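You operate a simulated robot arm through the tools that you are given. There is no shell and no other tool. Be economical: measure what you need, move in short steps, check, and stop when the job is done.

You run a simulated two-armed robot. Do the job below in one go: nothing can be reset, and whatever is moved stays where it is left.

## Task
Tray the air pad, valve on, hold the pump, pump to the card's pressure, valve off; leave it pumped up.
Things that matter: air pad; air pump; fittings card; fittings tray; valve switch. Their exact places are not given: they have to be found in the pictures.

Only the result counts: the job must be done as asked and must still hold three seconds after the hand-in. Knocking over, shifting, dropping, spilling or breaking anything else fails it.

## Robot
Two 7-joint arms with two-finger parallel grippers on one trunk, on a base that drives. Base frame: it is fixed to the floor where the robot stands at the start and does not move with it; the origin is under the middle of the robot, x ahead of it, y to its left, z up; the surface under the hand at the start is at about z = 850. Units: mm, degrees, N and s.
The left shoulder is at the start at [60, 143, 978], the right one opposite. With the tool pointing down near the work surface each hand reaches from about 320 to 740 mm from the robot's upright axis, wherever it stands, measured 20 degrees to its own side. Places, roughly: valve switch [500, 0, 900]. Payload 1.57 kg a hand.
The TCP of each hand is the grasp point between the finger pads, 30 mm short of the fingertips. In the tool frame z runs along the fingers and y along their closing line. The gripper opens to 110 mm. The fingers are 24 mm wide and 12 mm thick; the gripper's body (48 by 112 mm) begins 78 mm behind the TCP.
Orientation is that of the tool frame in the base frame, as a unit quaternion [x, y, z, w]. With the fingers straight down and closing along the base's y, the tool's x points along the base's -x, its y along +y and its z along -z.

## Interface
- The arms move only by the tool drive_tool. It takes "left_commands", "right_commands" or both (then of equal length, played together; a hand with none holds still); each is one flat list of numbers, 7 for each row, row after row: the shift along the base's x, y, z in units of 50 mm (1.0 is 50 mm), then the turn, a rotation vector about the base's x, y, z in units of 8 degrees (1.0 is 8 degrees), then the closure, from 0 (fully open) to 1 (shut). In form: [x, y, z, rx, ry, rz, gripper, x, y, z, rx, ry, rz, gripper, ...]. A call has 1 to 10 rows; each row shifts and turns the commanded pose from where the row before left it. A call with a number of a shift or a turn outside -1 to 1 is refused whole. A row lasts 0.2 s, in which the tool goes at most 50 mm and 8.6 degrees; a call with a longer step from one row to the next is refused whole, and so is a gripper value outside its range. A pose out of reach is approached as far as the arm can. The call stops where the force on the tool passes 40 N (or 10 N more than at its start, if that is more) or the arm is blocked; 0.2 s more then pass. Each finger travels about 45 mm/s and halts on what it meets, pressing with about 28 N; the grip force reading is that of the motor and also rises with nothing between the fingers. The clock runs only during rows and for 0.2 s after the last one: add rows that do not move to give the fingers time. It gives the time, the measured TCP pose, the force on the tool (base axes), the opening and the grip force at its end, in the units of the frame above (readings bear some noise), with the torque about the TCP (base axes, N m) and any sound that the robot's microphone picked up.
- Cameras (640 x 400 px; columns grow to the right, rows downward): "scene" is now at [45, -5, 1582]; the picture's right is [-0.07, -1.00, 0.00], its down [-0.79, 0.05, -0.62] and it looks along [0.61, -0.04, -0.79] (base axes); focal length 277 px, centre (320, 200). "left" rides on the left gripper at [70, -16, -141] in its tool frame; the picture's right is [0.23, 0.97, 0.00], its down [-0.86, 0.20, -0.48] and it looks along [-0.47, 0.11, 0.88] (tool axes); focal length 222 px, centre (320, 200). "right" rides on the right gripper at [70, 16, -141] in its tool frame; the picture's right is [-0.23, 0.97, 0.00], its down [-0.86, -0.20, -0.48] and it looks along [-0.47, -0.11, 0.88] (tool axes); focal length 222 px, centre (320, 200).
- camera(camera): a new picture of that camera. It takes no simulated time.
- lift_body(by): slides the trunk up (or, below 0, down) by that many mm; the arms and the scene camera ride with it, the base frame stays. It gives what a move gives, with no picture.
- base_move(legs): drives the robot by 1 to 6 legs, each [ahead, left, turn to the left] in mm, mm and degrees, along the robot's own axes; the way and the turn of a leg run together, so that a leg with both is an arc; at most 1500 mm and 180 degrees a leg. The arms and the cameras ride along, it lands a little off, and it stops where it bumps. It gives what a move gives.
- head_to(pan, tilt): turns the head with the scene camera to pan (to the left, within 86 degrees either way) and tilt (down, from -29 to 69), counted from straight ahead of the robot. It gives what a move gives.
- point_at(camera, pixels): for up to 12 pixels [column, row] of the newest picture of that camera ("zoom" is the newest enlarged one), the place [x, y, z] in the base frame of the surface seen there, good to about 3 mm. It takes no simulated time.
- zoom(camera, box): a new picture of the part [left, top, right, bottom] of that camera's present view, enlarged. It takes no simulated time.
- hand_in(): hands the job in; it is judged then, once.

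Keep the steps short. Do not move on a guess: measure, check each grasp and each placing, and mend mistakes. In all there are 80 turns and 58 pictures (those below and enlarged ones count). Leave the grippers open and the arms clear of the work at the hand-in unless told otherwise, and finish with a single line.

The tools are called after "Emit:" as name(argument=value, ...) on one line, values as JSON. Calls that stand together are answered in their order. drive_tool: Moves the arms, as the interface text tells. Its arguments: {"type":"object","properties":{"left_commands":{"type":"array","items":{"type":"number"}},"right_commands":{"type":"array","items":{"type":"number"}}},"required":[]} The other tools are called the same way: lift_body (by) slides the trunk up or down; base_move (legs) drives the base; head_to (pan, tilt) turns the head that bears the scene camera; camera (camera) takes a picture; point_at (camera, pixels) gives the place of the surface under pixels of a picture; zoom (camera, box) takes an enlarged picture of a part of a camera's view; hand_in () hands the job in.

At the start:

```text
time_s: 0.0
left_tcp_pos: [487.2, 217.2, 1152.9]
left_ee_rot: [0.0, 1.0, 0.0, 0.001]
left_ft_force: [0.4, -0.8, 0.7]
left_wrist_torque: [0.03, 0.01, -0.01]
left_finger_gap: 109.9
left_gripper_force: 0.1
right_tcp_pos: [526.0, -213.1, 1151.2]
right_ee_rot: [0.0, 1.0, 0.0, 0.002]
right_ft_force: [0.8, 0.0, -0.2]
right_wrist_torque: [-0.01, 0.03, 0.01]
right_finger_gap: 109.9
right_gripper_force: 0.0
trunk travel left (down, up): [-577.0, 13.0]
robot x, y, heading: [2.0, 0.2, -0.2]
head pan, tilt: [-3.9, 51.9]
```

scene: 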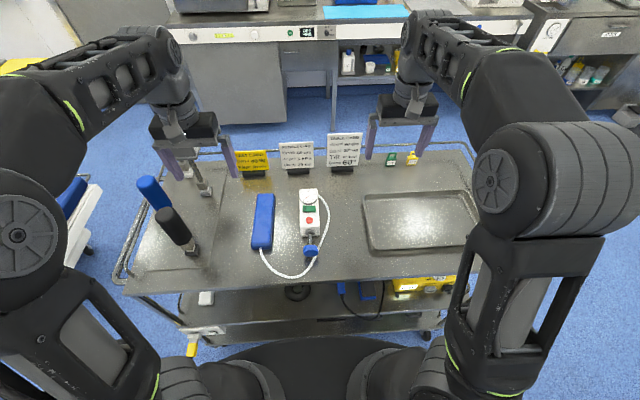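
right: 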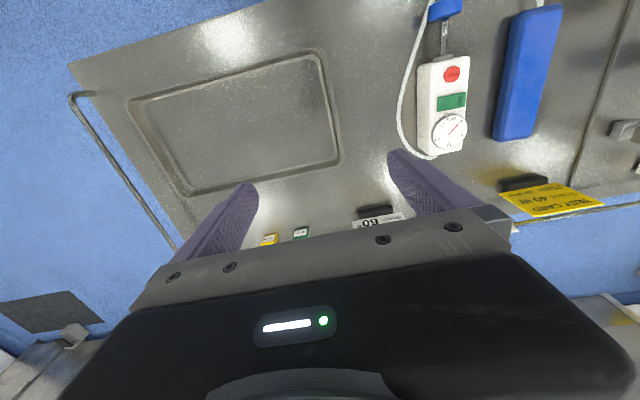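
left: 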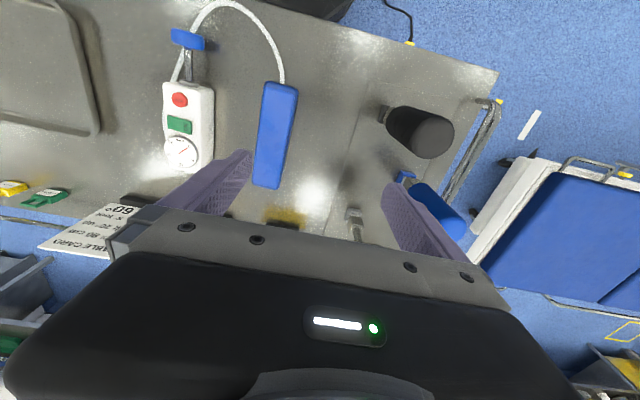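

I see three cards at the back, a blue pad around (263,222), a white pump around (309,215), and a tray at (420,220). I'll zoom in on the cards and the pump.

Emit:
zoom(camera="scene", box=[230, 125, 370, 185])

Emit:
zoom(camera="scene", box=[240, 180, 350, 280])

Emit:
zoom(camera="scene", box=[350, 135, 490, 255])

Emit:
point_at(camera="scene", pixels=[[265, 196], [259, 222], [261, 246], [307, 192], [310, 210], [309, 220], [311, 251], [371, 200], [464, 195], [372, 248], [480, 240], [420, 220]])

```text
4.57 times, centred on (300, 155) of scene
```

zoom: 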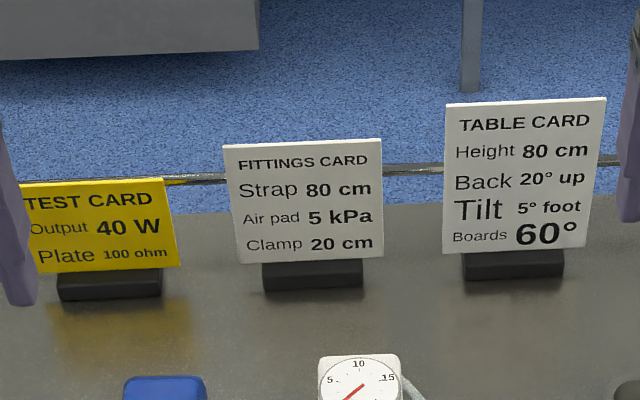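

```text
4.00 times, centred on (295, 230) of scene
```

zoom: 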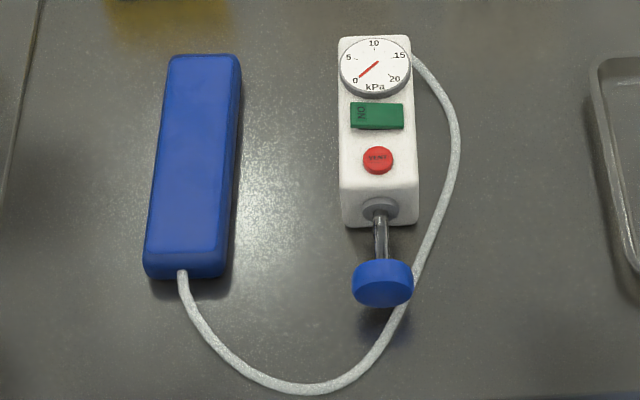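

```text
3.33 times, centred on (420, 195) of scene
```

zoom: 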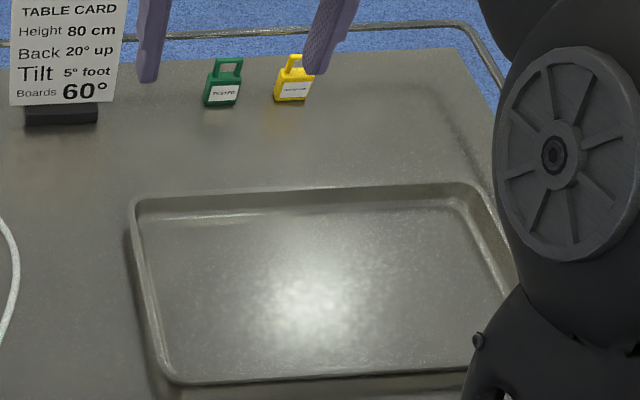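

```text
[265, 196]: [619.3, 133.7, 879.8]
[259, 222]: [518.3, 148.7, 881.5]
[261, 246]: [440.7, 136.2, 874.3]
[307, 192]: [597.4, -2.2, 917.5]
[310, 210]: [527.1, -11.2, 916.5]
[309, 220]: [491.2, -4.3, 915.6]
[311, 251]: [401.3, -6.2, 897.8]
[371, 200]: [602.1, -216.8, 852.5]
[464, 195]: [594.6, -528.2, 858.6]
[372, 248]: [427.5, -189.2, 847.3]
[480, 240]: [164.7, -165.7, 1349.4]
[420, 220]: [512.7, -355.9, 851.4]
```

The fittings card says "Air pad 5 kPa". Next I need close views of the valve switch, the pump and the surroundings.

Emit:
zoom(camera="left", box=[140, 0, 300, 200])

Emit:
zoom(camera="right", box=[390, 0, 490, 170])

Emit:
zoom(camera="scene", box=[295, 185, 335, 245])

```text
2.00 times, centred on (220, 100) of left
```

zoom: 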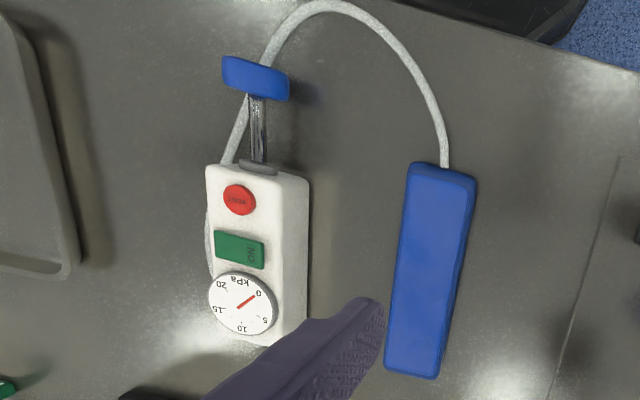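

```text
2.35 times, centred on (440, 85) of right
```

zoom: 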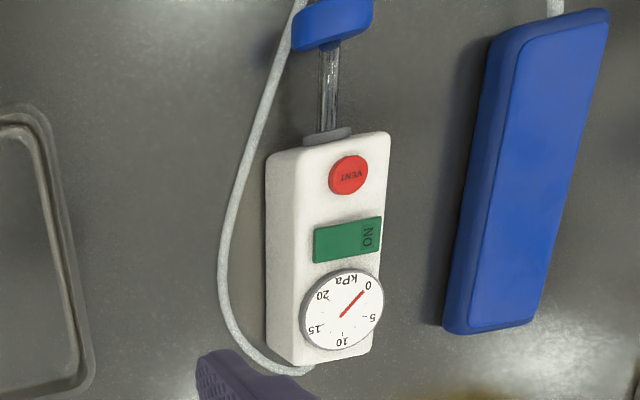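

```text
6.67 times, centred on (315, 215) of scene
```

zoom: 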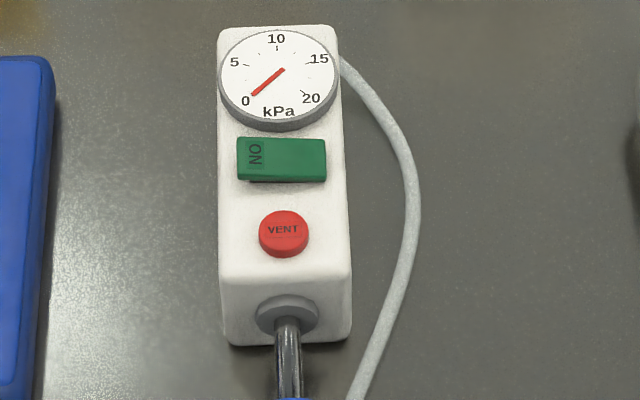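

The green rocker has "ON" on its +y end. I'll measure its tilt and the details of the pump and pad on this zoom.

Emit:
point_at(camera="zoom", pixels=[[245, 157], [258, 160], [282, 160], [305, 160], [320, 160], [230, 200], [340, 200], [283, 232], [283, 268], [225, 280], [345, 280], [288, 350]])

Emit:
zoom(camera="scene", box=[240, 185, 340, 285])

```text
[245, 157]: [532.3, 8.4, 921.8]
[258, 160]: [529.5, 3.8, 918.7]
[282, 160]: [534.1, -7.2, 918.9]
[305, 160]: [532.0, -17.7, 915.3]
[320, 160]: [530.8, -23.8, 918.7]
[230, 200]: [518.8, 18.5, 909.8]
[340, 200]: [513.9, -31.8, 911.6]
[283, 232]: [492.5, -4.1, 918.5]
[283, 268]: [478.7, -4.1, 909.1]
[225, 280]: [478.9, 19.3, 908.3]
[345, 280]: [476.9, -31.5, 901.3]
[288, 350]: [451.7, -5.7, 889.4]
```

```text
4.00 times, centred on (290, 235) of scene
```

zoom: 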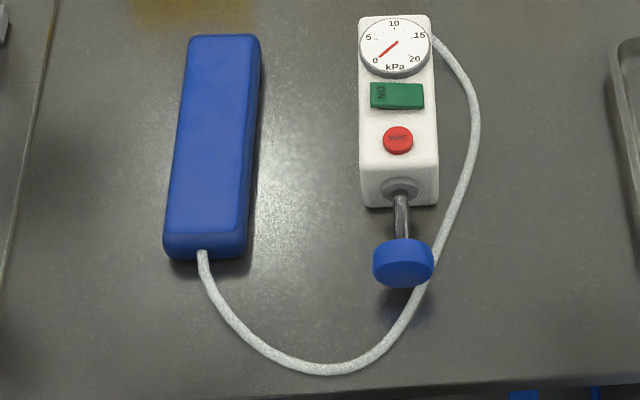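

Now the sizes of the pad and tray: I'll measure the pad corners on this zoom, and the tray's rim and floor on the scene picture.

Emit:
point_at(camera="zoom", pixels=[[198, 42], [250, 42], [182, 130], [253, 130], [172, 225], [240, 232], [205, 250], [266, 200], [402, 250], [405, 268], [330, 368], [460, 180]])

Emit:
point_at(camera="scene", pixels=[[364, 198], [369, 203], [371, 247], [379, 237], [410, 245], [410, 249], [410, 239], [410, 194], [410, 201], [410, 225], [468, 205], [462, 193]])

Emit:
camera(camera="scene")

```text
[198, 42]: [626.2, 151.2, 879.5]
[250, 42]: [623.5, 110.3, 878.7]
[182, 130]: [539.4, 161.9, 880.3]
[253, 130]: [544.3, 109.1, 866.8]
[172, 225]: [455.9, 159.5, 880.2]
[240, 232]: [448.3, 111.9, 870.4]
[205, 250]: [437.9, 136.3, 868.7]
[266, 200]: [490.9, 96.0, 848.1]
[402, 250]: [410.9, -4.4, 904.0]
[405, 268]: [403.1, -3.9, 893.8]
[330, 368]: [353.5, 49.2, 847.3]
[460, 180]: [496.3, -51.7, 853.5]
```

```text
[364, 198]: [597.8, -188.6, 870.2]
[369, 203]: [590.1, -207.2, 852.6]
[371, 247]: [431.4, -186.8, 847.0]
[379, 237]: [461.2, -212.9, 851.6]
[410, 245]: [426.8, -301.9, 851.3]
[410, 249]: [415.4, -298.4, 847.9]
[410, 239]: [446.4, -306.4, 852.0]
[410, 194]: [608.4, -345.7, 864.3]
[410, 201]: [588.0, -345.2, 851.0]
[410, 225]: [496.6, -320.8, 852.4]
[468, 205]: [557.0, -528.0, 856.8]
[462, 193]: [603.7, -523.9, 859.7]
```

```text
47 pictures are left
```

scene: 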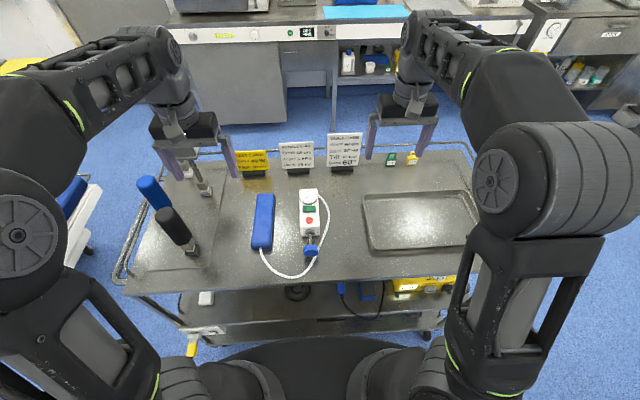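

The tray floor is about z=852, x≈415–598 and y≈-205 to -525, so the 195 mm pad must be turned to lie along y. The right hand will carry the pad, so the left hand has to move aside. First I'll check how tall the posts on the left are.

Emit:
point_at(camera="scene", pixels=[[150, 190], [140, 180], [168, 214], [185, 240], [185, 172], [205, 190], [250, 160], [297, 155], [344, 150], [88, 190]])

```text
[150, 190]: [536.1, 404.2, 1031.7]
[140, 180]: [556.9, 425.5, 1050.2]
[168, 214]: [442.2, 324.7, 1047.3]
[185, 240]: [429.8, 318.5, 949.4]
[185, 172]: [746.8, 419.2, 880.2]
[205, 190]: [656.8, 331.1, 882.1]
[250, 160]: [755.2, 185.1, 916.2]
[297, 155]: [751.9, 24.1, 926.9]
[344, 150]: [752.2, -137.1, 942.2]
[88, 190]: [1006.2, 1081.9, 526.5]
```

The posts reach z≈1055, below the left fingertips at 1122. I'll move the left hand back and to the left while the right hand moves above the pad, centre about (530,136).

Emit:
drive_tool(left_commands=[-0.5, 0.9, 0.2, 0, 0, 0, 0, -0.5, 0.9, 0.2, 0, 0, 0, 0, -0.5, 0.9, 0, 0, 0, 0, 0, 0, 0, 0, 0, 0, 0, 0, 0, 0, 0, 0, 0, 0, 0, 0, 0, 0, 0, 0, 0, 0, 0, 0, 0, 0, 0, 0, 0, 0, 0, 0, 0, 0, 0, 0], right_commands=[0, 0, 0, 0, 0, 0, 0, 0, 1, 0, 0, 0, 0, 0, 0, 1, 0, 0, 0, 0, 0, 0, 1, 0, 0, 0, 0, 0, 0, 1, 0, 0, 0, 0, 0, 0, 1, 0, 0, 0, 0, 0, 0, 1, 0, 0, 0, 0, 0, 0, 0.97, 0, 0, 0, 0, 0])

```text
refused: row 1 steps farther than a row can; nothing moved
```

Row 1 combines to more than 50 mm. I'll shrink the left hand's steps.

Emit:
drive_tool(left_commands=[-0.4, 0.85, 0, 0, 0, 0, 0, -0.4, 0.85, 0, 0, 0, 0, 0, -0.4, 0.85, 0, 0, 0, 0, 0, 0, 0, 0, 0, 0, 0, 0, 0, 0, 0, 0, 0, 0, 0, 0, 0, 0, 0, 0, 0, 0, 0, 0, 0, 0, 0, 0, 0, 0, 0, 0, 0, 0, 0, 0], right_commands=[0, 0, 0, 0, 0, 0, 0, 0, 0.99, 0, 0, 0, 0, 0, 0, 0.99, 0, 0, 0, 0, 0, 0, 0.99, 0, 0, 0, 0, 0, 0, 0.99, 0, 0, 0, 0, 0, 0, 0.99, 0, 0, 0, 0, 0, 0, 0.99, 0, 0, 0, 0, 0, 0, 0.98, 0, 0, 0, 0, 0])

```text
time_s: 1.8
left_tcp_pos: [427.6, 344.8, 1150.8]
left_ee_rot: [0.0, 1.0, -0.001, 0.001]
left_ft_force: [-0.1, -0.1, 0.5]
left_wrist_torque: [0.0, 0.0, 0.0]
left_finger_gap: 110.1
left_gripper_force: 0.1
right_tcp_pos: [522.5, -103.5, 1148.8]
right_ee_rot: [0.0, 1.0, -0.001, 0.004]
right_ft_force: [1.1, 0.1, 0.2]
right_wrist_torque: [0.03, 0.0, 0.0]
right_finger_gap: 110.0
right_gripper_force: 0.0
right hand out of reach, approached as far as the arm can: row 4, 5, 6, 7, 8
trunk travel left (down, up): [-577.0, 13.0]
robot x, y, heading: [0.6, -1.5, -0.2]
head pan, tilt: [-3.9, 51.9]
```

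The right hand cannot cross beyond y≈-100 at this height. I'll try lower.

Emit:
drive_tool(right_commands=[0, 0, -0.9, 0, 0, 0, 0, 0, 0, -0.9, 0, 0, 0, 0, 0, 0, -0.9, 0, 0, 0, 0])

Emit:
camera(camera="scene")

```text
time_s: 2.6
left_tcp_pos: [429.0, 344.8, 1151.8]
left_ee_rot: [0.0, 1.0, 0.0, 0.0]
left_ft_force: [0.3, -0.4, -0.2]
left_wrist_torque: [0.0, 0.02, 0.01]
left_finger_gap: 110.2
left_gripper_force: 0.1
right_tcp_pos: [523.1, -101.4, 1016.2]
right_ee_rot: [0.0, 1.0, 0.0, 0.002]
right_ft_force: [-0.3, 0.2, -0.2]
right_wrist_torque: [0.0, 0.04, 0.02]
right_finger_gap: 110.1
right_gripper_force: 0.0
trunk travel left (down, up): [-577.0, 13.0]
robot x, y, heading: [-0.2, -0.3, 0.1]
head pan, tilt: [-3.9, 51.9]
```

```text
46 pictures are left
```

scene: 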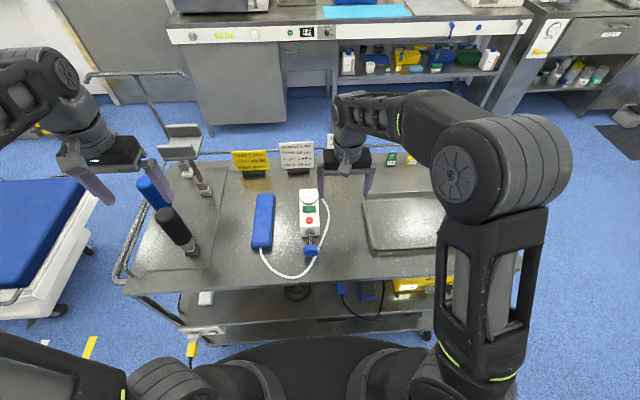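

Emit:
drive_tool(right_commands=[0, 0.9, 0, 0, 0, 0, 0, 0, 0.9, 0, 0, 0, 0, 0, 0, 0.9, 0, 0, 0, 0, 0])

```text
time_s: 3.4
left_tcp_pos: [428.1, 347.0, 1151.3]
left_ee_rot: [0.0, 1.0, 0.0, 0.001]
left_ft_force: [-0.8, 0.4, 0.6]
left_wrist_torque: [-0.05, 0.01, -0.02]
left_finger_gap: 110.1
left_gripper_force: 0.1
right_tcp_pos: [523.5, 34.7, 1012.4]
right_ee_rot: [0.0, 1.0, -0.001, 0.003]
right_ft_force: [0.1, -0.6, -0.4]
right_wrist_torque: [-0.02, 0.03, 0.02]
right_finger_gap: 110.1
right_gripper_force: 0.1
trunk travel left (down, up): [-577.0, 13.0]
robot x, y, heading: [-1.2, 0.6, -0.3]
head pan, tilt: [-3.9, 51.9]
```

Lower down it works. I'll go on to y≈136.

Emit:
drive_tool(right_commands=[0, 0.9, 0, 0, 0, 0, 0, 0.1, 0.9, 0, 0, 0, 0, 0, 0, 0.23, -0.7, 0, 0, 0, 0, 0, 0, 0, 0, 0, 0, 0])

Emit:
camera(camera="right")

```text
time_s: 4.4
left_tcp_pos: [427.1, 345.1, 1151.3]
left_ee_rot: [0.0, 1.0, 0.0, 0.001]
left_ft_force: [-1.0, 0.1, -0.3]
left_wrist_torque: [0.0, -0.02, 0.03]
left_finger_gap: 110.0
left_gripper_force: 0.1
right_tcp_pos: [526.9, 137.5, 978.0]
right_ee_rot: [0.0, 1.0, 0.0, 0.002]
right_ft_force: [0.2, 0.3, -0.1]
right_wrist_torque: [-0.01, -0.01, -0.01]
right_finger_gap: 110.1
right_gripper_force: 0.0
trunk travel left (down, up): [-577.0, 13.0]
robot x, y, heading: [1.2, 0.3, 0.0]
head pan, tilt: [-3.9, 51.9]
```

```text
45 pictures are left
```

right: 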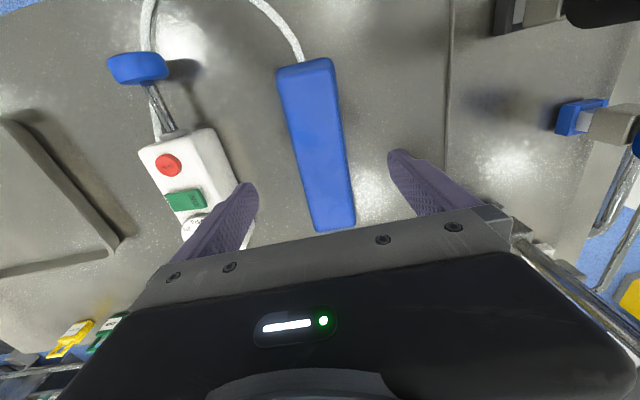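

The pad is centred between the fingers, which stay clear of the pump. I'll go down to z≈886 and close.

Emit:
drive_tool(right_commands=[0, 0, -0.9, 0, 0, 0, 0, 0, 0, -0.9, 0, 0, 0, 0, 0, 0, 0, 0, 0, 0, 0, 0, 0, 0, 0, 0, 0, 0.5, 0, 0, 0, 0, 0, 0, 1, 0, 0, 0, 0, 0, 0, 1, 0, 0, 0, 0, 0, 0, 1])

```text
time_s: 6.0
left_tcp_pos: [427.4, 344.9, 1151.3]
left_ee_rot: [0.0, 1.0, 0.0, 0.0]
left_ft_force: [0.2, -0.3, -0.3]
left_wrist_torque: [0.02, -0.02, 0.01]
left_finger_gap: 109.8
left_gripper_force: 0.1
right_tcp_pos: [526.0, 136.0, 888.6]
right_ee_rot: [-0.001, 1.0, 0.0, 0.002]
right_ft_force: [-0.8, 0.8, -0.1]
right_wrist_torque: [0.06, 0.02, -0.03]
right_finger_gap: 60.1
right_gripper_force: 21.1
trunk travel left (down, up): [-577.0, 13.0]
robot x, y, heading: [-0.0, 0.7, 0.1]
head pan, tilt: [-3.9, 51.9]
```

The pad is gripped at 60 mm. I'll lift it about 115 mm.

Emit:
drive_tool(right_commands=[0, 0, 0.6, 0, 0, 0, 1, 0, 0, 0.6, 0, 0, 0, 1, 0, 0, 0.6, 0, 0, 0, 1, 0, 0, 0.5, 0, 0, 0, 1])

Emit:
camera(camera="scene")

```text
time_s: 7.0
left_tcp_pos: [426.9, 345.8, 1151.5]
left_ee_rot: [0.0, 1.0, 0.001, 0.0]
left_ft_force: [0.9, 0.4, 1.2]
left_wrist_torque: [0.02, 0.03, -0.01]
left_finger_gap: 109.7
left_gripper_force: 0.1
right_tcp_pos: [527.1, 133.2, 1003.7]
right_ee_rot: [0.0, 1.0, 0.0, 0.003]
right_ft_force: [0.8, 0.1, -1.5]
right_wrist_torque: [-0.02, 0.03, -0.01]
right_finger_gap: 59.8
right_gripper_force: 27.8
trunk travel left (down, up): [-577.0, 13.0]
robot x, y, heading: [0.5, 0.8, -0.1]
head pan, tilt: [-3.9, 51.9]
```

```text
44 pictures are left
```

scene: 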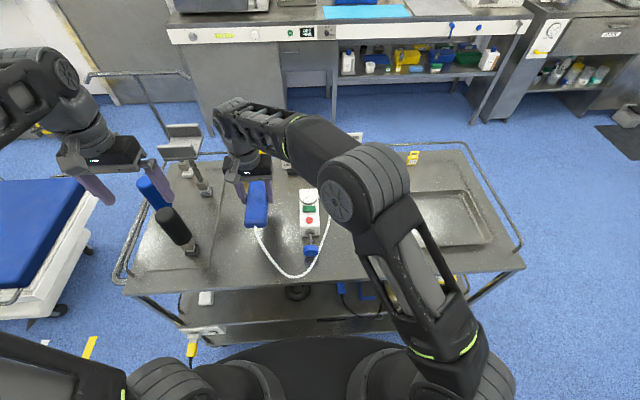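

It is held, with the hose trailing from its near end. I'll carry it to -y and start turning it by -90° about z, so the hose end faces the pump.

Emit:
drive_tool(right_commands=[0, -0.9, 0, 0, 0, 0, 1, 0, -0.9, 0, 0, 0, 0, 1, 0, -0.9, 0, 0, 0, 0, 1, 0, -0.9, 0, 0, 0, -0.9, 1, 0, -0.9, 0, 0, 0, -0.9, 1, 0, -0.9, 0, 0, 0, -0.9, 1, 0, -0.9, 0, 0, 0, -0.9, 1, -0.1, -0.9, 0, 0, 0, -0.9, 1, -0.1, -0.9, 0, 0, 0, -0.9, 1, -0.1, -0.9, 0, 0, 0, -0.9, 1])

Emit:
camera(camera="scene")

```text
time_s: 9.2
left_tcp_pos: [427.3, 344.7, 1151.9]
left_ee_rot: [0.0, 1.0, 0.001, 0.001]
left_ft_force: [-0.1, -0.6, -0.2]
left_wrist_torque: [0.03, 0.0, -0.01]
left_finger_gap: 109.8
left_gripper_force: 0.1
right_tcp_pos: [511.4, -316.7, 1005.5]
right_ee_rot: [0.426, 0.905, -0.001, 0.001]
right_ft_force: [0.0, -0.2, -1.3]
right_wrist_torque: [0.06, 0.04, -0.02]
right_finger_gap: 59.1
right_gripper_force: 27.8
trunk travel left (down, up): [-577.0, 13.0]
robot x, y, heading: [1.6, 0.9, -0.2]
head pan, tilt: [-3.9, 51.9]
```

```text
43 pictures are left
```

scene: 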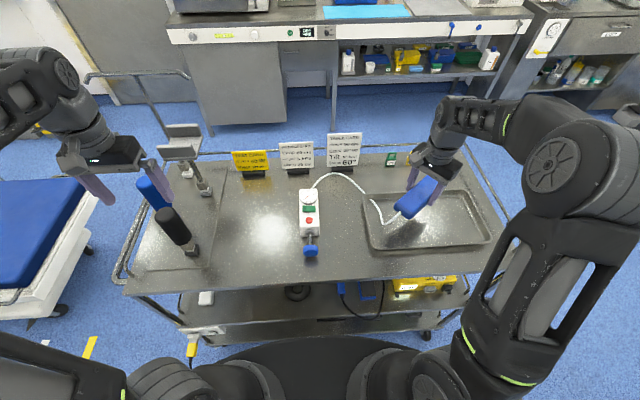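

It went well. I'll finish the rotation (about 39.6°) and centre over the tray.

Emit:
drive_tool(right_commands=[0, -0.15, 0, 0, 0, -0.99, 1, 0, -0.15, 0, 0, 0, -0.99, 1, 0, -0.15, 0, 0, 0, -0.99, 1, 0, -0.15, 0, 0, 0, -0.99, 1, -0.05, -0.07, -0.3, 0, 0, -0.99, 1, 0, 0, -0.3, 0, 0, 0, 1])

Emit:
camera(camera="scene")

```text
time_s: 10.6
left_tcp_pos: [428.3, 345.0, 1151.2]
left_ee_rot: [0.0, 1.0, 0.001, 0.001]
left_ft_force: [0.1, -1.2, 0.0]
left_wrist_torque: [-0.02, 0.0, -0.03]
left_finger_gap: 110.0
left_gripper_force: 0.0
right_tcp_pos: [508.4, -348.8, 975.5]
right_ee_rot: [0.708, 0.706, -0.002, 0.001]
right_ft_force: [-0.7, 0.3, -2.1]
right_wrist_torque: [0.01, 0.01, -0.05]
right_finger_gap: 59.5
right_gripper_force: 28.1
trunk travel left (down, up): [-577.0, 13.0]
robot x, y, heading: [0.8, -0.5, -0.2]
head pan, tilt: [-3.9, 51.9]
```

```text
42 pictures are left
```

scene: 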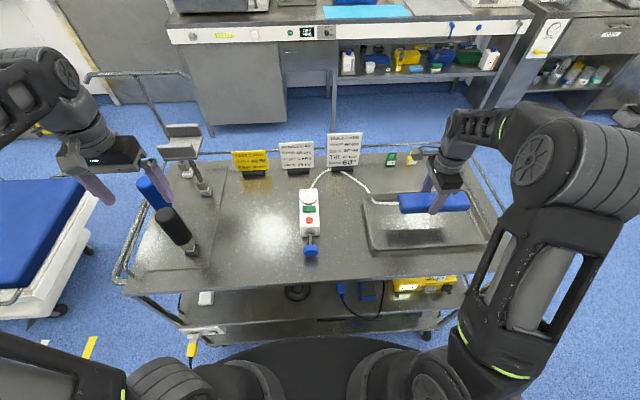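

Aligned over the tray. I'll go down gently to touch at about z=892.

Emit:
drive_tool(right_commands=[0, 0, -0.7, 0, 0, 0, 1, 0, 0, -0.6, 0, 0, 0, 1, 0, 0, -0.2, 0, 0, 0, 1, 0, 0, -0.1, 0, 0, 0, 1, 0, 0, -0.05, 0, 0, 0, 1])

Emit:
camera(camera="scene")

```text
time_s: 11.8
left_tcp_pos: [427.1, 345.6, 1152.5]
left_ee_rot: [0.0, 1.0, 0.001, 0.001]
left_ft_force: [-0.3, -0.4, 0.1]
left_wrist_torque: [0.01, 0.02, 0.03]
left_finger_gap: 109.9
left_gripper_force: 0.0
right_tcp_pos: [509.0, -349.1, 892.6]
right_ee_rot: [0.707, 0.707, -0.001, 0.003]
right_ft_force: [-0.7, -2.3, 10.8]
right_wrist_torque: [0.28, 0.37, -0.01]
right_finger_gap: 59.4
right_gripper_force: 28.2
trunk travel left (down, up): [-577.0, 13.0]
robot x, y, heading: [3.6, -1.5, 0.0]
head pan, tilt: [-3.9, 51.9]
```

```text
41 pictures are left
```

scene: 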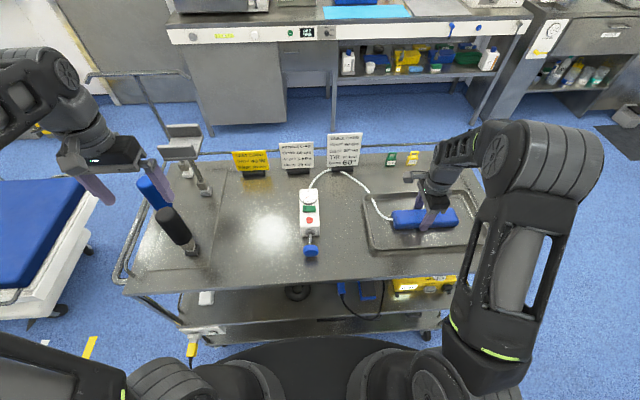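

It touches down with 10.8 N. I'll release and lift.

Emit:
drive_tool(right_commands=[0, 0, 0, 0, 0, 0, 0, 0, 0, 0, 0, 0, 0, 0, 0, 0, 0, 0, 0, 0, 0, 0, 0, 0, 0, 0, 0, 0, 0, 0, 0.6, 0, 0, 0, 0, 0, 0, 0.9, 0, 0, 0, 0, 0, 0, 0.9, 0, 0, 0, 0])

Emit:
zoom(camera="scene", box=[280, 130, 500, 270])

```text
time_s: 13.4
left_tcp_pos: [429.2, 346.1, 1150.1]
left_ee_rot: [0.0, 1.0, 0.0, 0.001]
left_ft_force: [1.0, 0.3, 0.1]
left_wrist_torque: [-0.01, 0.02, -0.01]
left_finger_gap: 110.1
left_gripper_force: 0.0
right_tcp_pos: [508.3, -349.6, 1014.2]
right_ee_rot: [0.707, 0.707, -0.002, 0.001]
right_ft_force: [0.6, 0.0, -0.3]
right_wrist_torque: [0.03, 0.03, 0.02]
right_finger_gap: 110.0
right_gripper_force: 0.1
trunk travel left (down, up): [-577.0, 13.0]
robot x, y, heading: [-1.3, 1.0, -0.2]
head pan, tilt: [-3.9, 51.9]
```

```text
2.86 times, centred on (390, 200) of scene
```

zoom: 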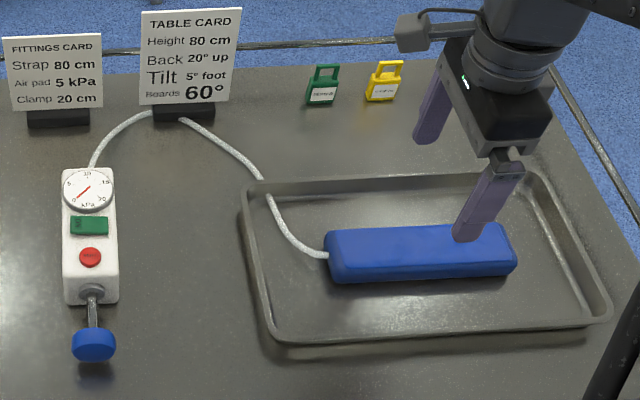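

The pad lies well inside the tray. Now the right hand goes toward the valve switch, turning back and closing its fingers.

Emit:
drive_tool(right_commands=[0, 0.7, 0, 0, 0, 0.94, 0, 0, 0.7, 0, 0, 0, 0.94, 0.2, 0, 0.7, 0, 0, 0, 0.94, 1, 0, 0.7, 0, 0, 0, 0.94, 1, 0, 0.7, 0, 0, 0, 0.94, 1, 0, 0.7, 0, 0, 0, 0.94, 1, 0, 0.7, 0, 0, 0, 0.94, 1, 0, 0.7, 0, 0, 0, 0.94, 1, 0, 0.6, 0, 0, 0, 0.94, 1, 0.2, 0.5, 0, 0, 0, 0.94, 1])

Emit:
drive_tool(right_commands=[0.2, 0.36, -0.2, 0, 0, 0.94, 1, 0, 0, -0.2, 0, 0, 0.91, 1, 0, 0, 0, 0, 0, 0, 1])

Emit:
camera(camera="right")

Emit:
zoom(camera="scene", box=[270, 140, 370, 260])

```text
time_s: 15.6
left_tcp_pos: [428.5, 345.9, 1151.5]
left_ee_rot: [0.0, 1.0, 0.0, 0.0]
left_ft_force: [0.7, -0.6, -0.1]
left_wrist_torque: [0.01, 0.02, 0.0]
left_finger_gap: 110.2
left_gripper_force: 0.1
right_tcp_pos: [518.2, -12.8, 1010.6]
right_ee_rot: [0.127, 0.992, -0.001, 0.002]
right_ft_force: [-0.3, 0.4, -0.6]
right_wrist_torque: [-0.03, -0.01, 0.01]
right_finger_gap: 0.0
right_gripper_force: 21.4
trunk travel left (down, up): [-577.0, 13.0]
robot x, y, heading: [-1.6, -2.2, -0.0]
head pan, tilt: [-3.9, 51.9]
```

```text
time_s: 16.4
left_tcp_pos: [429.1, 344.8, 1151.6]
left_ee_rot: [0.0, 1.0, 0.001, 0.001]
left_ft_force: [0.1, -1.0, -0.3]
left_wrist_torque: [0.0, 0.01, -0.02]
left_finger_gap: 110.0
left_gripper_force: 0.2
right_tcp_pos: [529.6, 5.4, 992.1]
right_ee_rot: [-0.002, 1.0, 0.0, 0.002]
right_ft_force: [0.2, 0.9, 0.2]
right_wrist_torque: [-0.03, 0.01, -0.02]
right_finger_gap: 0.0
right_gripper_force: 21.2
trunk travel left (down, up): [-577.0, 13.0]
robot x, y, heading: [-0.8, 0.8, 0.0]
head pan, tilt: [-3.9, 51.9]
```

```text
39 pictures are left
```

right: 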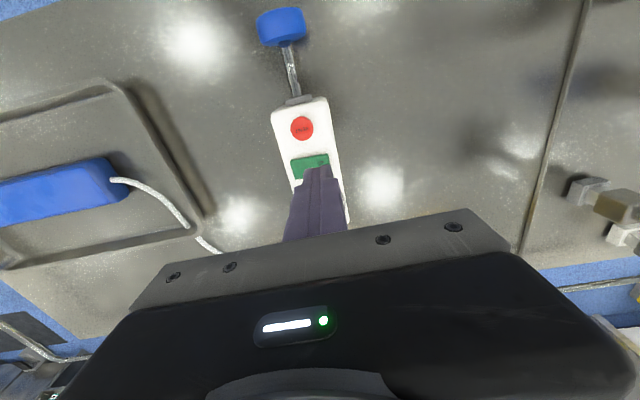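

```text
3.33 times, centred on (320, 200) of scene
```

zoom: 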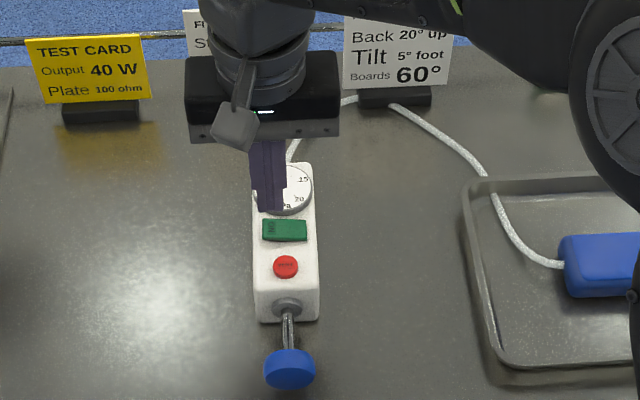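

The pump seems still in place. I'll recheck the switch place in this zoom before pressing.

Emit:
point_at(camera="zoom", pixels=[[267, 229], [285, 230], [302, 231], [286, 222], [286, 238], [286, 255], [290, 372], [258, 280], [314, 280], [267, 210], [275, 208]])

Emit:
zoom(camera="scene", box=[295, 195, 325, 225])

```text
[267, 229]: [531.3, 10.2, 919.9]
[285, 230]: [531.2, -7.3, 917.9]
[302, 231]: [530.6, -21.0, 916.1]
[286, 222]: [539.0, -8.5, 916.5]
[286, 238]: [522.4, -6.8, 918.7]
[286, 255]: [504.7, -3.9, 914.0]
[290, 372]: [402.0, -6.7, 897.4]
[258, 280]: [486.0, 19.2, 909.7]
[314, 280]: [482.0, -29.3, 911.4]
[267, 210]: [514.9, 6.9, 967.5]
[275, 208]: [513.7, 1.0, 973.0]
```

```text
13.33 times, centred on (310, 210) of scene
```

zoom: 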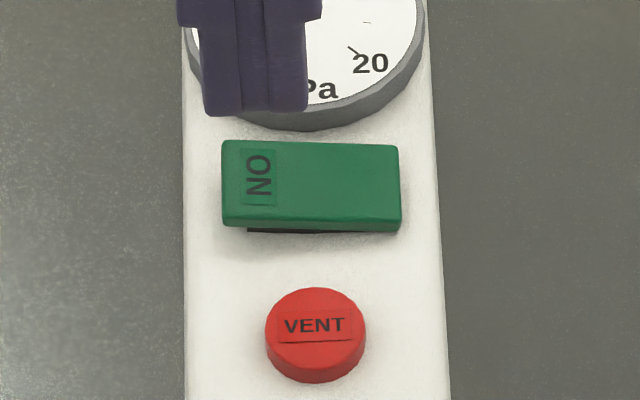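

The rocker's ON end (+y) is raised, so the valve is off now. I'll press that end down with the closed fingertips at (529,8).

Emit:
drive_tool(right_commands=[0, 0.06, -0.4, 0, 0, 0, 1, 0, 0, -0.3, 0, 0, 0, 1, 0, 0, -0.08, 0, 0, 0, 1, 0, 0, -0.06, 0, 0, 0, 1, 0, 0, -0.06, 0, 0, 0, 1, 0, 0, -0.06, 0, 0, 0, 1])

Emit:
zoom(camera="scene", box=[295, 195, 325, 225])

```text
time_s: 17.8
left_tcp_pos: [425.3, 346.1, 1153.2]
left_ee_rot: [0.0, 1.0, 0.0, 0.001]
left_ft_force: [0.1, 0.2, 0.6]
left_wrist_torque: [0.01, 0.03, 0.02]
left_finger_gap: 110.0
left_gripper_force: 0.0
right_tcp_pos: [527.7, 8.2, 949.4]
right_ee_rot: [0.0, 1.0, 0.001, 0.007]
right_ft_force: [-3.2, -0.6, 37.2]
right_wrist_torque: [-0.36, 0.29, 0.01]
right_finger_gap: 0.1
right_gripper_force: 21.2
trunk travel left (down, up): [-577.0, 13.0]
robot x, y, heading: [-0.9, -0.8, 0.0]
head pan, tilt: [-3.9, 51.9]
```

```text
13.33 times, centred on (310, 210) of scene
```

zoom: 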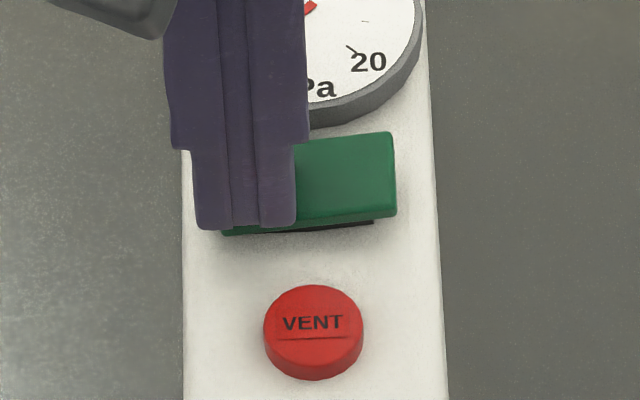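

The rocker flipped: its -y end is now up, so the valve is on. I'll raise the right hand and bring it back toward the knob side, tilting it 32° so its fingers point forward-down, with the gripper opened.

Emit:
drive_tool(right_commands=[0, 0, 0.9, 0, 0, 0, 1, 0, 0, 0.5, 0, 0, 0, 1, -0.7, -0.5, 0, 0, 0, 0, 1, -0.7, -0.5, 0, 0, 0, 0, 0.5, -0.7, -0.5, 0, 0, -1, 0, 0, -0.7, -0.5, 0, 0, -1, 0, 0, -0.2, -0.5, 0, 0, -1, 0, 0, 0, 0, 0, 0, -1, 0, 0])

Emit:
drive_tool(left_commands=[0.3, -0.9, 0, 0, 0, 0, 0, 0.4, -0.9, 0, 0, 0, 0, 0, 0.4, -0.9, 0, 0, 0, 0, 0, 0.4, -0.9, 0, 0, 0, 0, 0, 0, 0, -0.95, 0, 0, 0, 0, 0, 0, -0.95, 0, 0, 0, 0])

Emit:
zoom(camera="scene", box=[255, 160, 375, 280])

```text
time_s: 19.6
left_tcp_pos: [428.1, 346.3, 1150.5]
left_ee_rot: [0.0, 1.0, 0.0, 0.0]
left_ft_force: [-0.1, -0.1, -0.6]
left_wrist_torque: [0.0, 0.02, 0.0]
left_finger_gap: 109.9
left_gripper_force: 0.1
right_tcp_pos: [403.5, -107.7, 1026.5]
right_ee_rot: [0.001, 0.961, -0.001, 0.276]
right_ft_force: [-0.5, 0.0, -0.5]
right_wrist_torque: [-0.01, 0.01, 0.01]
right_finger_gap: 102.1
right_gripper_force: 0.0
right hand out of reach, approached as far as the arm can: row 8
trunk travel left (down, up): [-577.0, 13.0]
robot x, y, heading: [2.4, -0.3, 0.0]
head pan, tilt: [-3.9, 51.9]
```

```text
time_s: 21.0
left_tcp_pos: [504.4, 162.5, 1055.9]
left_ee_rot: [0.0, 1.0, 0.0, 0.002]
left_ft_force: [0.2, -0.3, 0.1]
left_wrist_torque: [0.0, -0.01, 0.01]
left_finger_gap: 109.9
left_gripper_force: 0.0
right_tcp_pos: [403.6, -109.0, 1027.1]
right_ee_rot: [0.0, 0.961, 0.001, 0.277]
right_ft_force: [0.1, 0.0, -0.1]
right_wrist_torque: [0.02, 0.0, -0.01]
right_finger_gap: 110.1
right_gripper_force: 0.0
trunk travel left (down, up): [-577.0, 13.0]
robot x, y, heading: [-0.7, 1.5, -0.3]
head pan, tilt: [-3.9, 51.9]
```

```text
3.33 times, centred on (315, 220) of scene
```

zoom: 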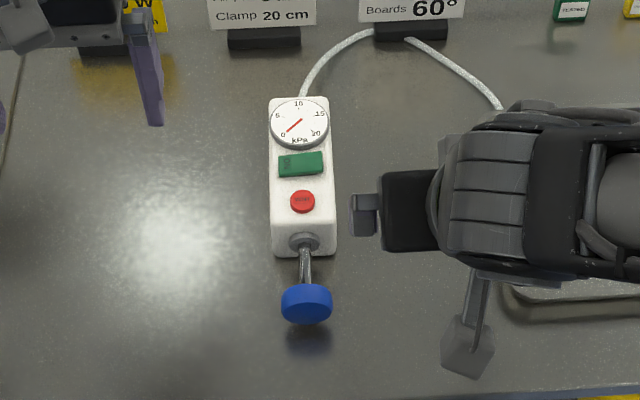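

I'll measure the gauge, body edges and knob for both grips.

Emit:
point_at(camera="zoom", pixels=[[300, 110], [300, 140], [300, 98], [272, 160], [330, 170], [272, 230], [330, 230], [306, 292], [306, 310], [284, 305], [330, 305], [305, 262]])

```text
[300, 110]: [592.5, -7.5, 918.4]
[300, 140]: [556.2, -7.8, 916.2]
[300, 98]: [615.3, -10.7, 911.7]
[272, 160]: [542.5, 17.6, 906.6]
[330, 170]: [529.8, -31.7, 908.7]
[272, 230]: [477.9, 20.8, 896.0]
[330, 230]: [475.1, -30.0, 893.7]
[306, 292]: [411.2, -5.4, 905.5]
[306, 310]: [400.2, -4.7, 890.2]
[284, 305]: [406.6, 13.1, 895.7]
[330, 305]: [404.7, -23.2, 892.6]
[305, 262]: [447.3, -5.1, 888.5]
```

Gauge centre is about (576,-7) and the body spans y -33..21. The left hand goes above (565,-6).

Emit:
drive_tool(left_commands=[0.31, -0.84, -0.2, 0, 0, 0, 0, 0.31, -0.84, -0.2, 0, 0, 0, 0, 0.31, -0.84, -0.2, 0, 0, 0, 0, 0.31, -0.84, -0.2, 0, 0, 0, 0, 0, 0, 0, 0, 0, 0, 0])

Emit:
camera(camera="scene")

```text
time_s: 22.2
left_tcp_pos: [566.4, -2.3, 1016.0]
left_ee_rot: [0.0, 1.0, 0.0, 0.001]
left_ft_force: [0.8, -0.3, 0.4]
left_wrist_torque: [0.0, 0.01, 0.01]
left_finger_gap: 109.9
left_gripper_force: 0.0
right_tcp_pos: [402.8, -108.4, 1026.9]
right_ee_rot: [0.0, 0.961, -0.001, 0.277]
right_ft_force: [0.9, 0.2, 0.0]
right_wrist_torque: [-0.01, 0.02, 0.01]
right_finger_gap: 110.5
right_gripper_force: 0.0
trunk travel left (down, up): [-577.0, 13.0]
robot x, y, heading: [-2.1, -3.8, -0.1]
head pan, tilt: [-3.9, 51.9]
```

```text
34 pictures are left
```

scene: 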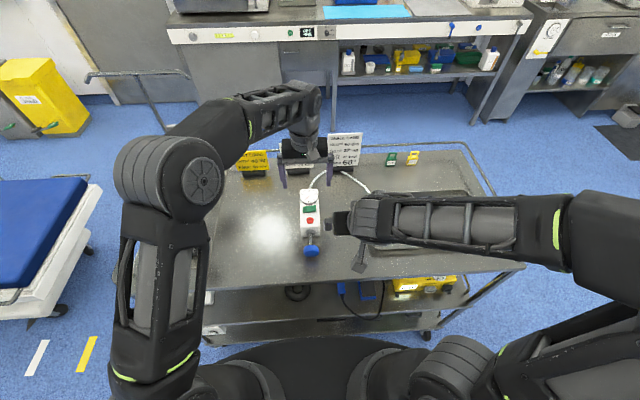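

Clear. I'll go down to z≈908 and close gently on the body.

Emit:
drive_tool(left_commands=[0, -0.08, -0.7, 0, 0, 0, 0, 0, 0, -0.7, 0, 0, 0, 0, 0, 0, -0.7, 0, 0, 0, 0, 0, 0, -0.06, 0, 0, 0, 0.5, 0, 0, 0, 0, 0, 0, 0.55, 0, 0, 0, 0, 0, 0, 1, 0, 0, 0, 0, 0, 0, 1, 0, 0, 0, 0, 0, 0, 1])

Emit:
zoom(camera="scene", box=[255, 150, 375, 270])

```text
time_s: 24.0
left_tcp_pos: [564.3, -8.1, 908.0]
left_ee_rot: [-0.001, 1.0, 0.0, 0.002]
left_ft_force: [0.7, 1.0, 0.7]
left_wrist_torque: [-0.02, -0.21, 0.03]
left_finger_gap: 58.1
left_gripper_force: 28.0
right_tcp_pos: [402.4, -108.2, 1025.9]
right_ee_rot: [0.001, 0.961, -0.001, 0.277]
right_ft_force: [-0.1, 0.3, -0.5]
right_wrist_torque: [-0.01, 0.0, 0.02]
right_finger_gap: 110.0
right_gripper_force: 0.1
trunk travel left (down, up): [-577.0, 13.0]
robot x, y, heading: [-1.7, 0.3, -0.1]
head pan, tilt: [-3.9, 51.9]
```

```text
3.33 times, centred on (315, 210) of scene
```

zoom: 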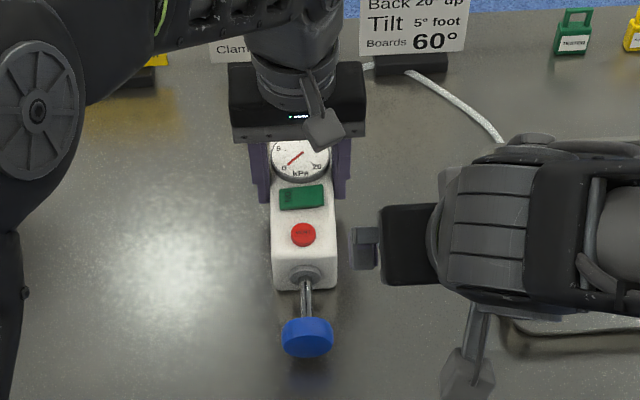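

The pump is held at 58 mm, and the gauge (0–5) is visible under the palm. The right hand now moves to a pre-grasp behind and above the knob, then slides forward-down over it.

Emit:
drive_tool(right_commands=[-0.35, 0.69, -0.31, 0, 0, 0, 0, -0.35, 0.69, -0.31, 0, 0, 0, 0, -0.35, 0.69, -0.31, 0, 0, 0, 0, 0, 0, 0, 0, 0, 0, 0], left_commands=[0, 0, 0, 0, 0, 0, 1, 0, 0, 0, 0, 0, 0, 1, 0, 0, 0, 0, 0, 0, 1, 0, 0, 0, 0, 0, 0, 1])

Emit:
camera(camera="right")

```text
time_s: 25.0
left_tcp_pos: [563.8, -8.4, 909.0]
left_ee_rot: [0.0, 1.0, 0.0, 0.0]
left_ft_force: [-0.4, -0.8, -0.2]
left_wrist_torque: [-0.09, -0.19, -0.01]
left_finger_gap: 58.2
left_gripper_force: 28.0
right_tcp_pos: [355.1, -2.4, 979.8]
right_ee_rot: [0.001, 0.961, 0.0, 0.278]
right_ft_force: [0.3, 0.0, -1.1]
right_wrist_torque: [-0.01, 0.0, 0.0]
right_finger_gap: 110.2
right_gripper_force: 0.1
right hand out of reach, approached as far as the arm can: row 1
trunk travel left (down, up): [-577.0, 13.0]
robot x, y, heading: [-1.5, 1.6, -0.0]
head pan, tilt: [-3.9, 51.9]
```

```text
32 pictures are left
```

right: 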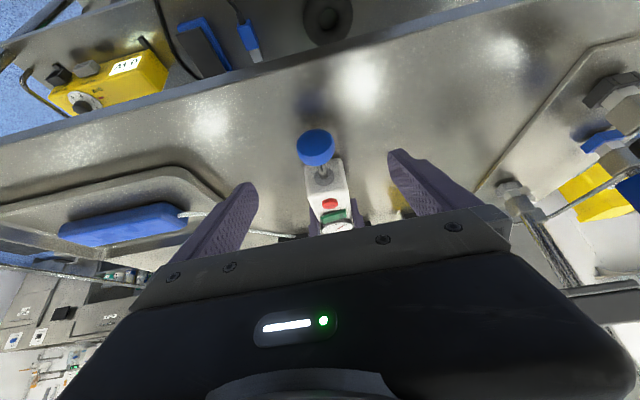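

The knob is between the fingers. I'll advance to (405,-5,893) and close.

Emit:
drive_tool(right_commands=[0.333, -0.02, -0.58, 0, 0, 0, 0, 0.333, -0.02, -0.58, 0, 0, 0, 0, 0.333, -0.02, -0.58, 0, 0, 0, 0, 0, 0, 0, 0, 0, 0, 0.5, 0, 0, 0, 0, 0, 0, 0.7, 0, 0, 0, 0, 0, 0, 1, 0, 0, 0, 0, 0, 0, 1, 0, 0, 0, 0, 0, 0, 1], left_commands=[0, 0, 0, 0, 0, 0, 1, 0, 0, 0, 0, 0, 0, 1, 0, 0, 0, 0, 0, 0, 1, 0, 0, 0, 0, 0, 0, 1, 0, 0, 0, 0, 0, 0, 1, 0, 0, 0, 0, 0, 0, 1, 0, 0, 0, 0, 0, 0, 1, 0, 0, 0, 0, 0, 0, 1])

Emit:
zoom(camera="scene", box=[255, 160, 375, 280])

```text
time_s: 26.8
left_tcp_pos: [563.8, -7.2, 907.4]
left_ee_rot: [0.0, 1.0, 0.0, 0.001]
left_ft_force: [-1.4, 2.1, -1.0]
left_wrist_torque: [0.01, 0.11, -0.29]
left_finger_gap: 57.8
left_gripper_force: 27.6
right_tcp_pos: [407.1, -6.7, 894.3]
right_ee_rot: [-0.001, 0.961, 0.001, 0.277]
right_ft_force: [0.7, -3.1, -0.9]
right_wrist_torque: [-0.04, 0.01, -0.02]
right_finger_gap: 42.8
right_gripper_force: 20.7
trunk travel left (down, up): [-577.0, 13.0]
robot x, y, heading: [-1.3, 1.9, -0.2]
head pan, tilt: [-3.9, 51.9]
```

```text
3.33 times, centred on (315, 220) of scene
```

zoom: 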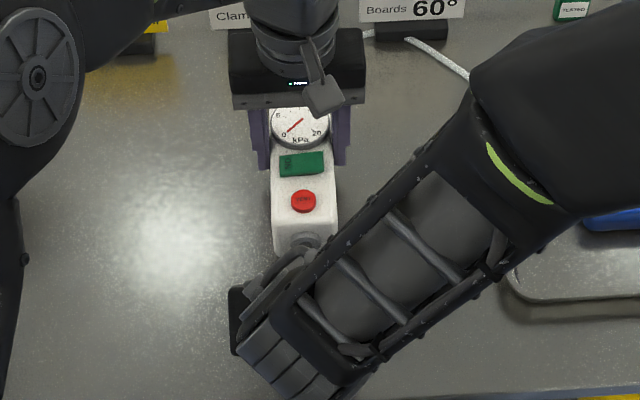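

The knob is gripped (43 mm). First a part stroke: push +x 25 mm slowly and watch the force and the gauge.

Emit:
drive_tool(right_commands=[0.17, 0, 0, 0, 0, 0, 1, 0.17, 0, 0, 0, 0, 0, 1, 0.17, 0, 0, 0, 0, 0, 1], left_commands=[0, 0, 0, 0, 0, 0, 1, 0, 0, 0, 0, 0, 0, 1, 0, 0, 0, 0, 0, 0, 1])

Emit:
zoom(camera="scene", box=[285, 170, 345, 230])

```text
time_s: 27.6
left_tcp_pos: [565.3, -6.1, 908.4]
left_ee_rot: [0.0, 1.0, 0.001, 0.002]
left_ft_force: [5.1, 6.7, -0.9]
left_wrist_torque: [-0.13, -0.68, -0.85]
left_finger_gap: 58.1
left_gripper_force: 28.2
right_tcp_pos: [432.0, -6.0, 894.8]
right_ee_rot: [0.001, 0.961, -0.001, 0.277]
right_ft_force: [-4.4, -8.8, 5.4]
right_wrist_torque: [-0.02, 0.07, -0.12]
right_finger_gap: 42.6
right_gripper_force: 28.2
trunk travel left (down, up): [-577.0, 13.0]
robot x, y, heading: [0.1, -1.1, -0.0]
head pan, tilt: [-3.9, 51.9]
```

```text
6.67 times, centred on (315, 200) of scene
```

zoom: 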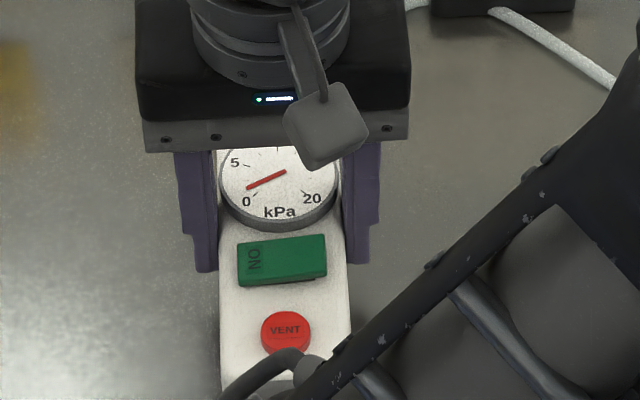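

The gauge reads about 1.3 kPa and rising. I'll push another 12 mm to find the end of the stroke.

Emit:
drive_tool(right_commands=[0.12, 0, 0, 0, 0, 0, 1, 0.12, 0, 0, 0, 0, 0, 1], left_commands=[0, 0, 0, 0, 0, 0, 1, 0, 0, 0, 0, 0, 0, 1])

Emit:
zoom(camera="scene", box=[295, 180, 335, 205])

```text
time_s: 28.2
left_tcp_pos: [564.6, -6.9, 909.1]
left_ee_rot: [0.0, 1.0, 0.001, 0.001]
left_ft_force: [9.6, 10.4, -0.9]
left_wrist_torque: [0.01, -0.6, -1.03]
left_finger_gap: 58.0
left_gripper_force: 27.7
right_tcp_pos: [442.5, -6.5, 893.6]
right_ee_rot: [0.001, 0.961, -0.001, 0.278]
right_ft_force: [-7.1, -12.2, 9.3]
right_wrist_torque: [-0.17, -0.07, -0.31]
right_finger_gap: 42.6
right_gripper_force: 27.8
trunk travel left (down, up): [-577.0, 13.0]
robot x, y, heading: [-1.7, -1.0, -0.3]
head pan, tilt: [-3.9, 51.9]
```

```text
16.00 times, centred on (315, 192) of scene
```

zoom: 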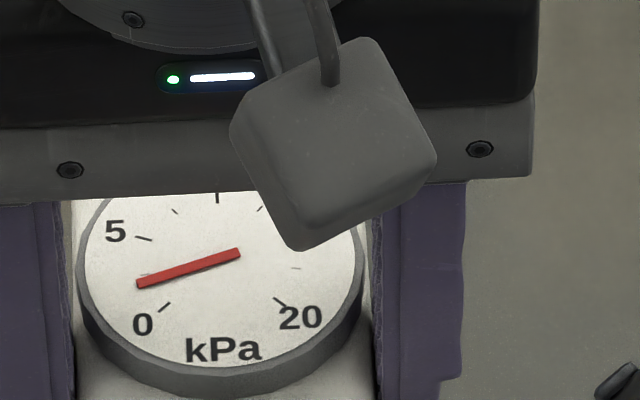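

Needle is just under the 2.5 tick (about 1.9 kPa). I'll push 8 mm more toward the end of the stroke.

Emit:
drive_tool(right_commands=[0.08, 0, 0, 0, 0, 0, 1, 0.08, 0, 0, 0, 0, 0, 1], left_commands=[0, 0, 0, 0, 0, 0, 1, 0, 0, 0, 0, 0, 0, 1])

Emit:
zoom(camera="scene", box=[295, 180, 335, 205])

```text
time_s: 28.8
left_tcp_pos: [565.6, -7.0, 907.9]
left_ee_rot: [0.0, 1.0, 0.001, 0.002]
left_ft_force: [14.0, 12.9, -3.6]
left_wrist_torque: [0.13, -0.56, -1.09]
left_finger_gap: 57.7
left_gripper_force: 27.8
right_tcp_pos: [449.3, -4.6, 893.3]
right_ee_rot: [0.0, 0.961, -0.002, 0.278]
right_ft_force: [-17.0, -15.9, 14.2]
right_wrist_torque: [-0.35, -0.33, -0.61]
right_finger_gap: 42.8
right_gripper_force: 28.4
trunk travel left (down, up): [-577.0, 13.0]
robot x, y, heading: [-1.2, -0.8, -0.2]
head pan, tilt: [-3.9, 51.9]
```

```text
16.00 times, centred on (315, 192) of scene
```

zoom: 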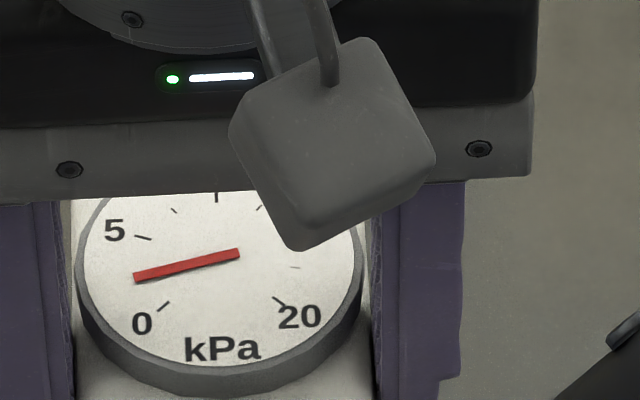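

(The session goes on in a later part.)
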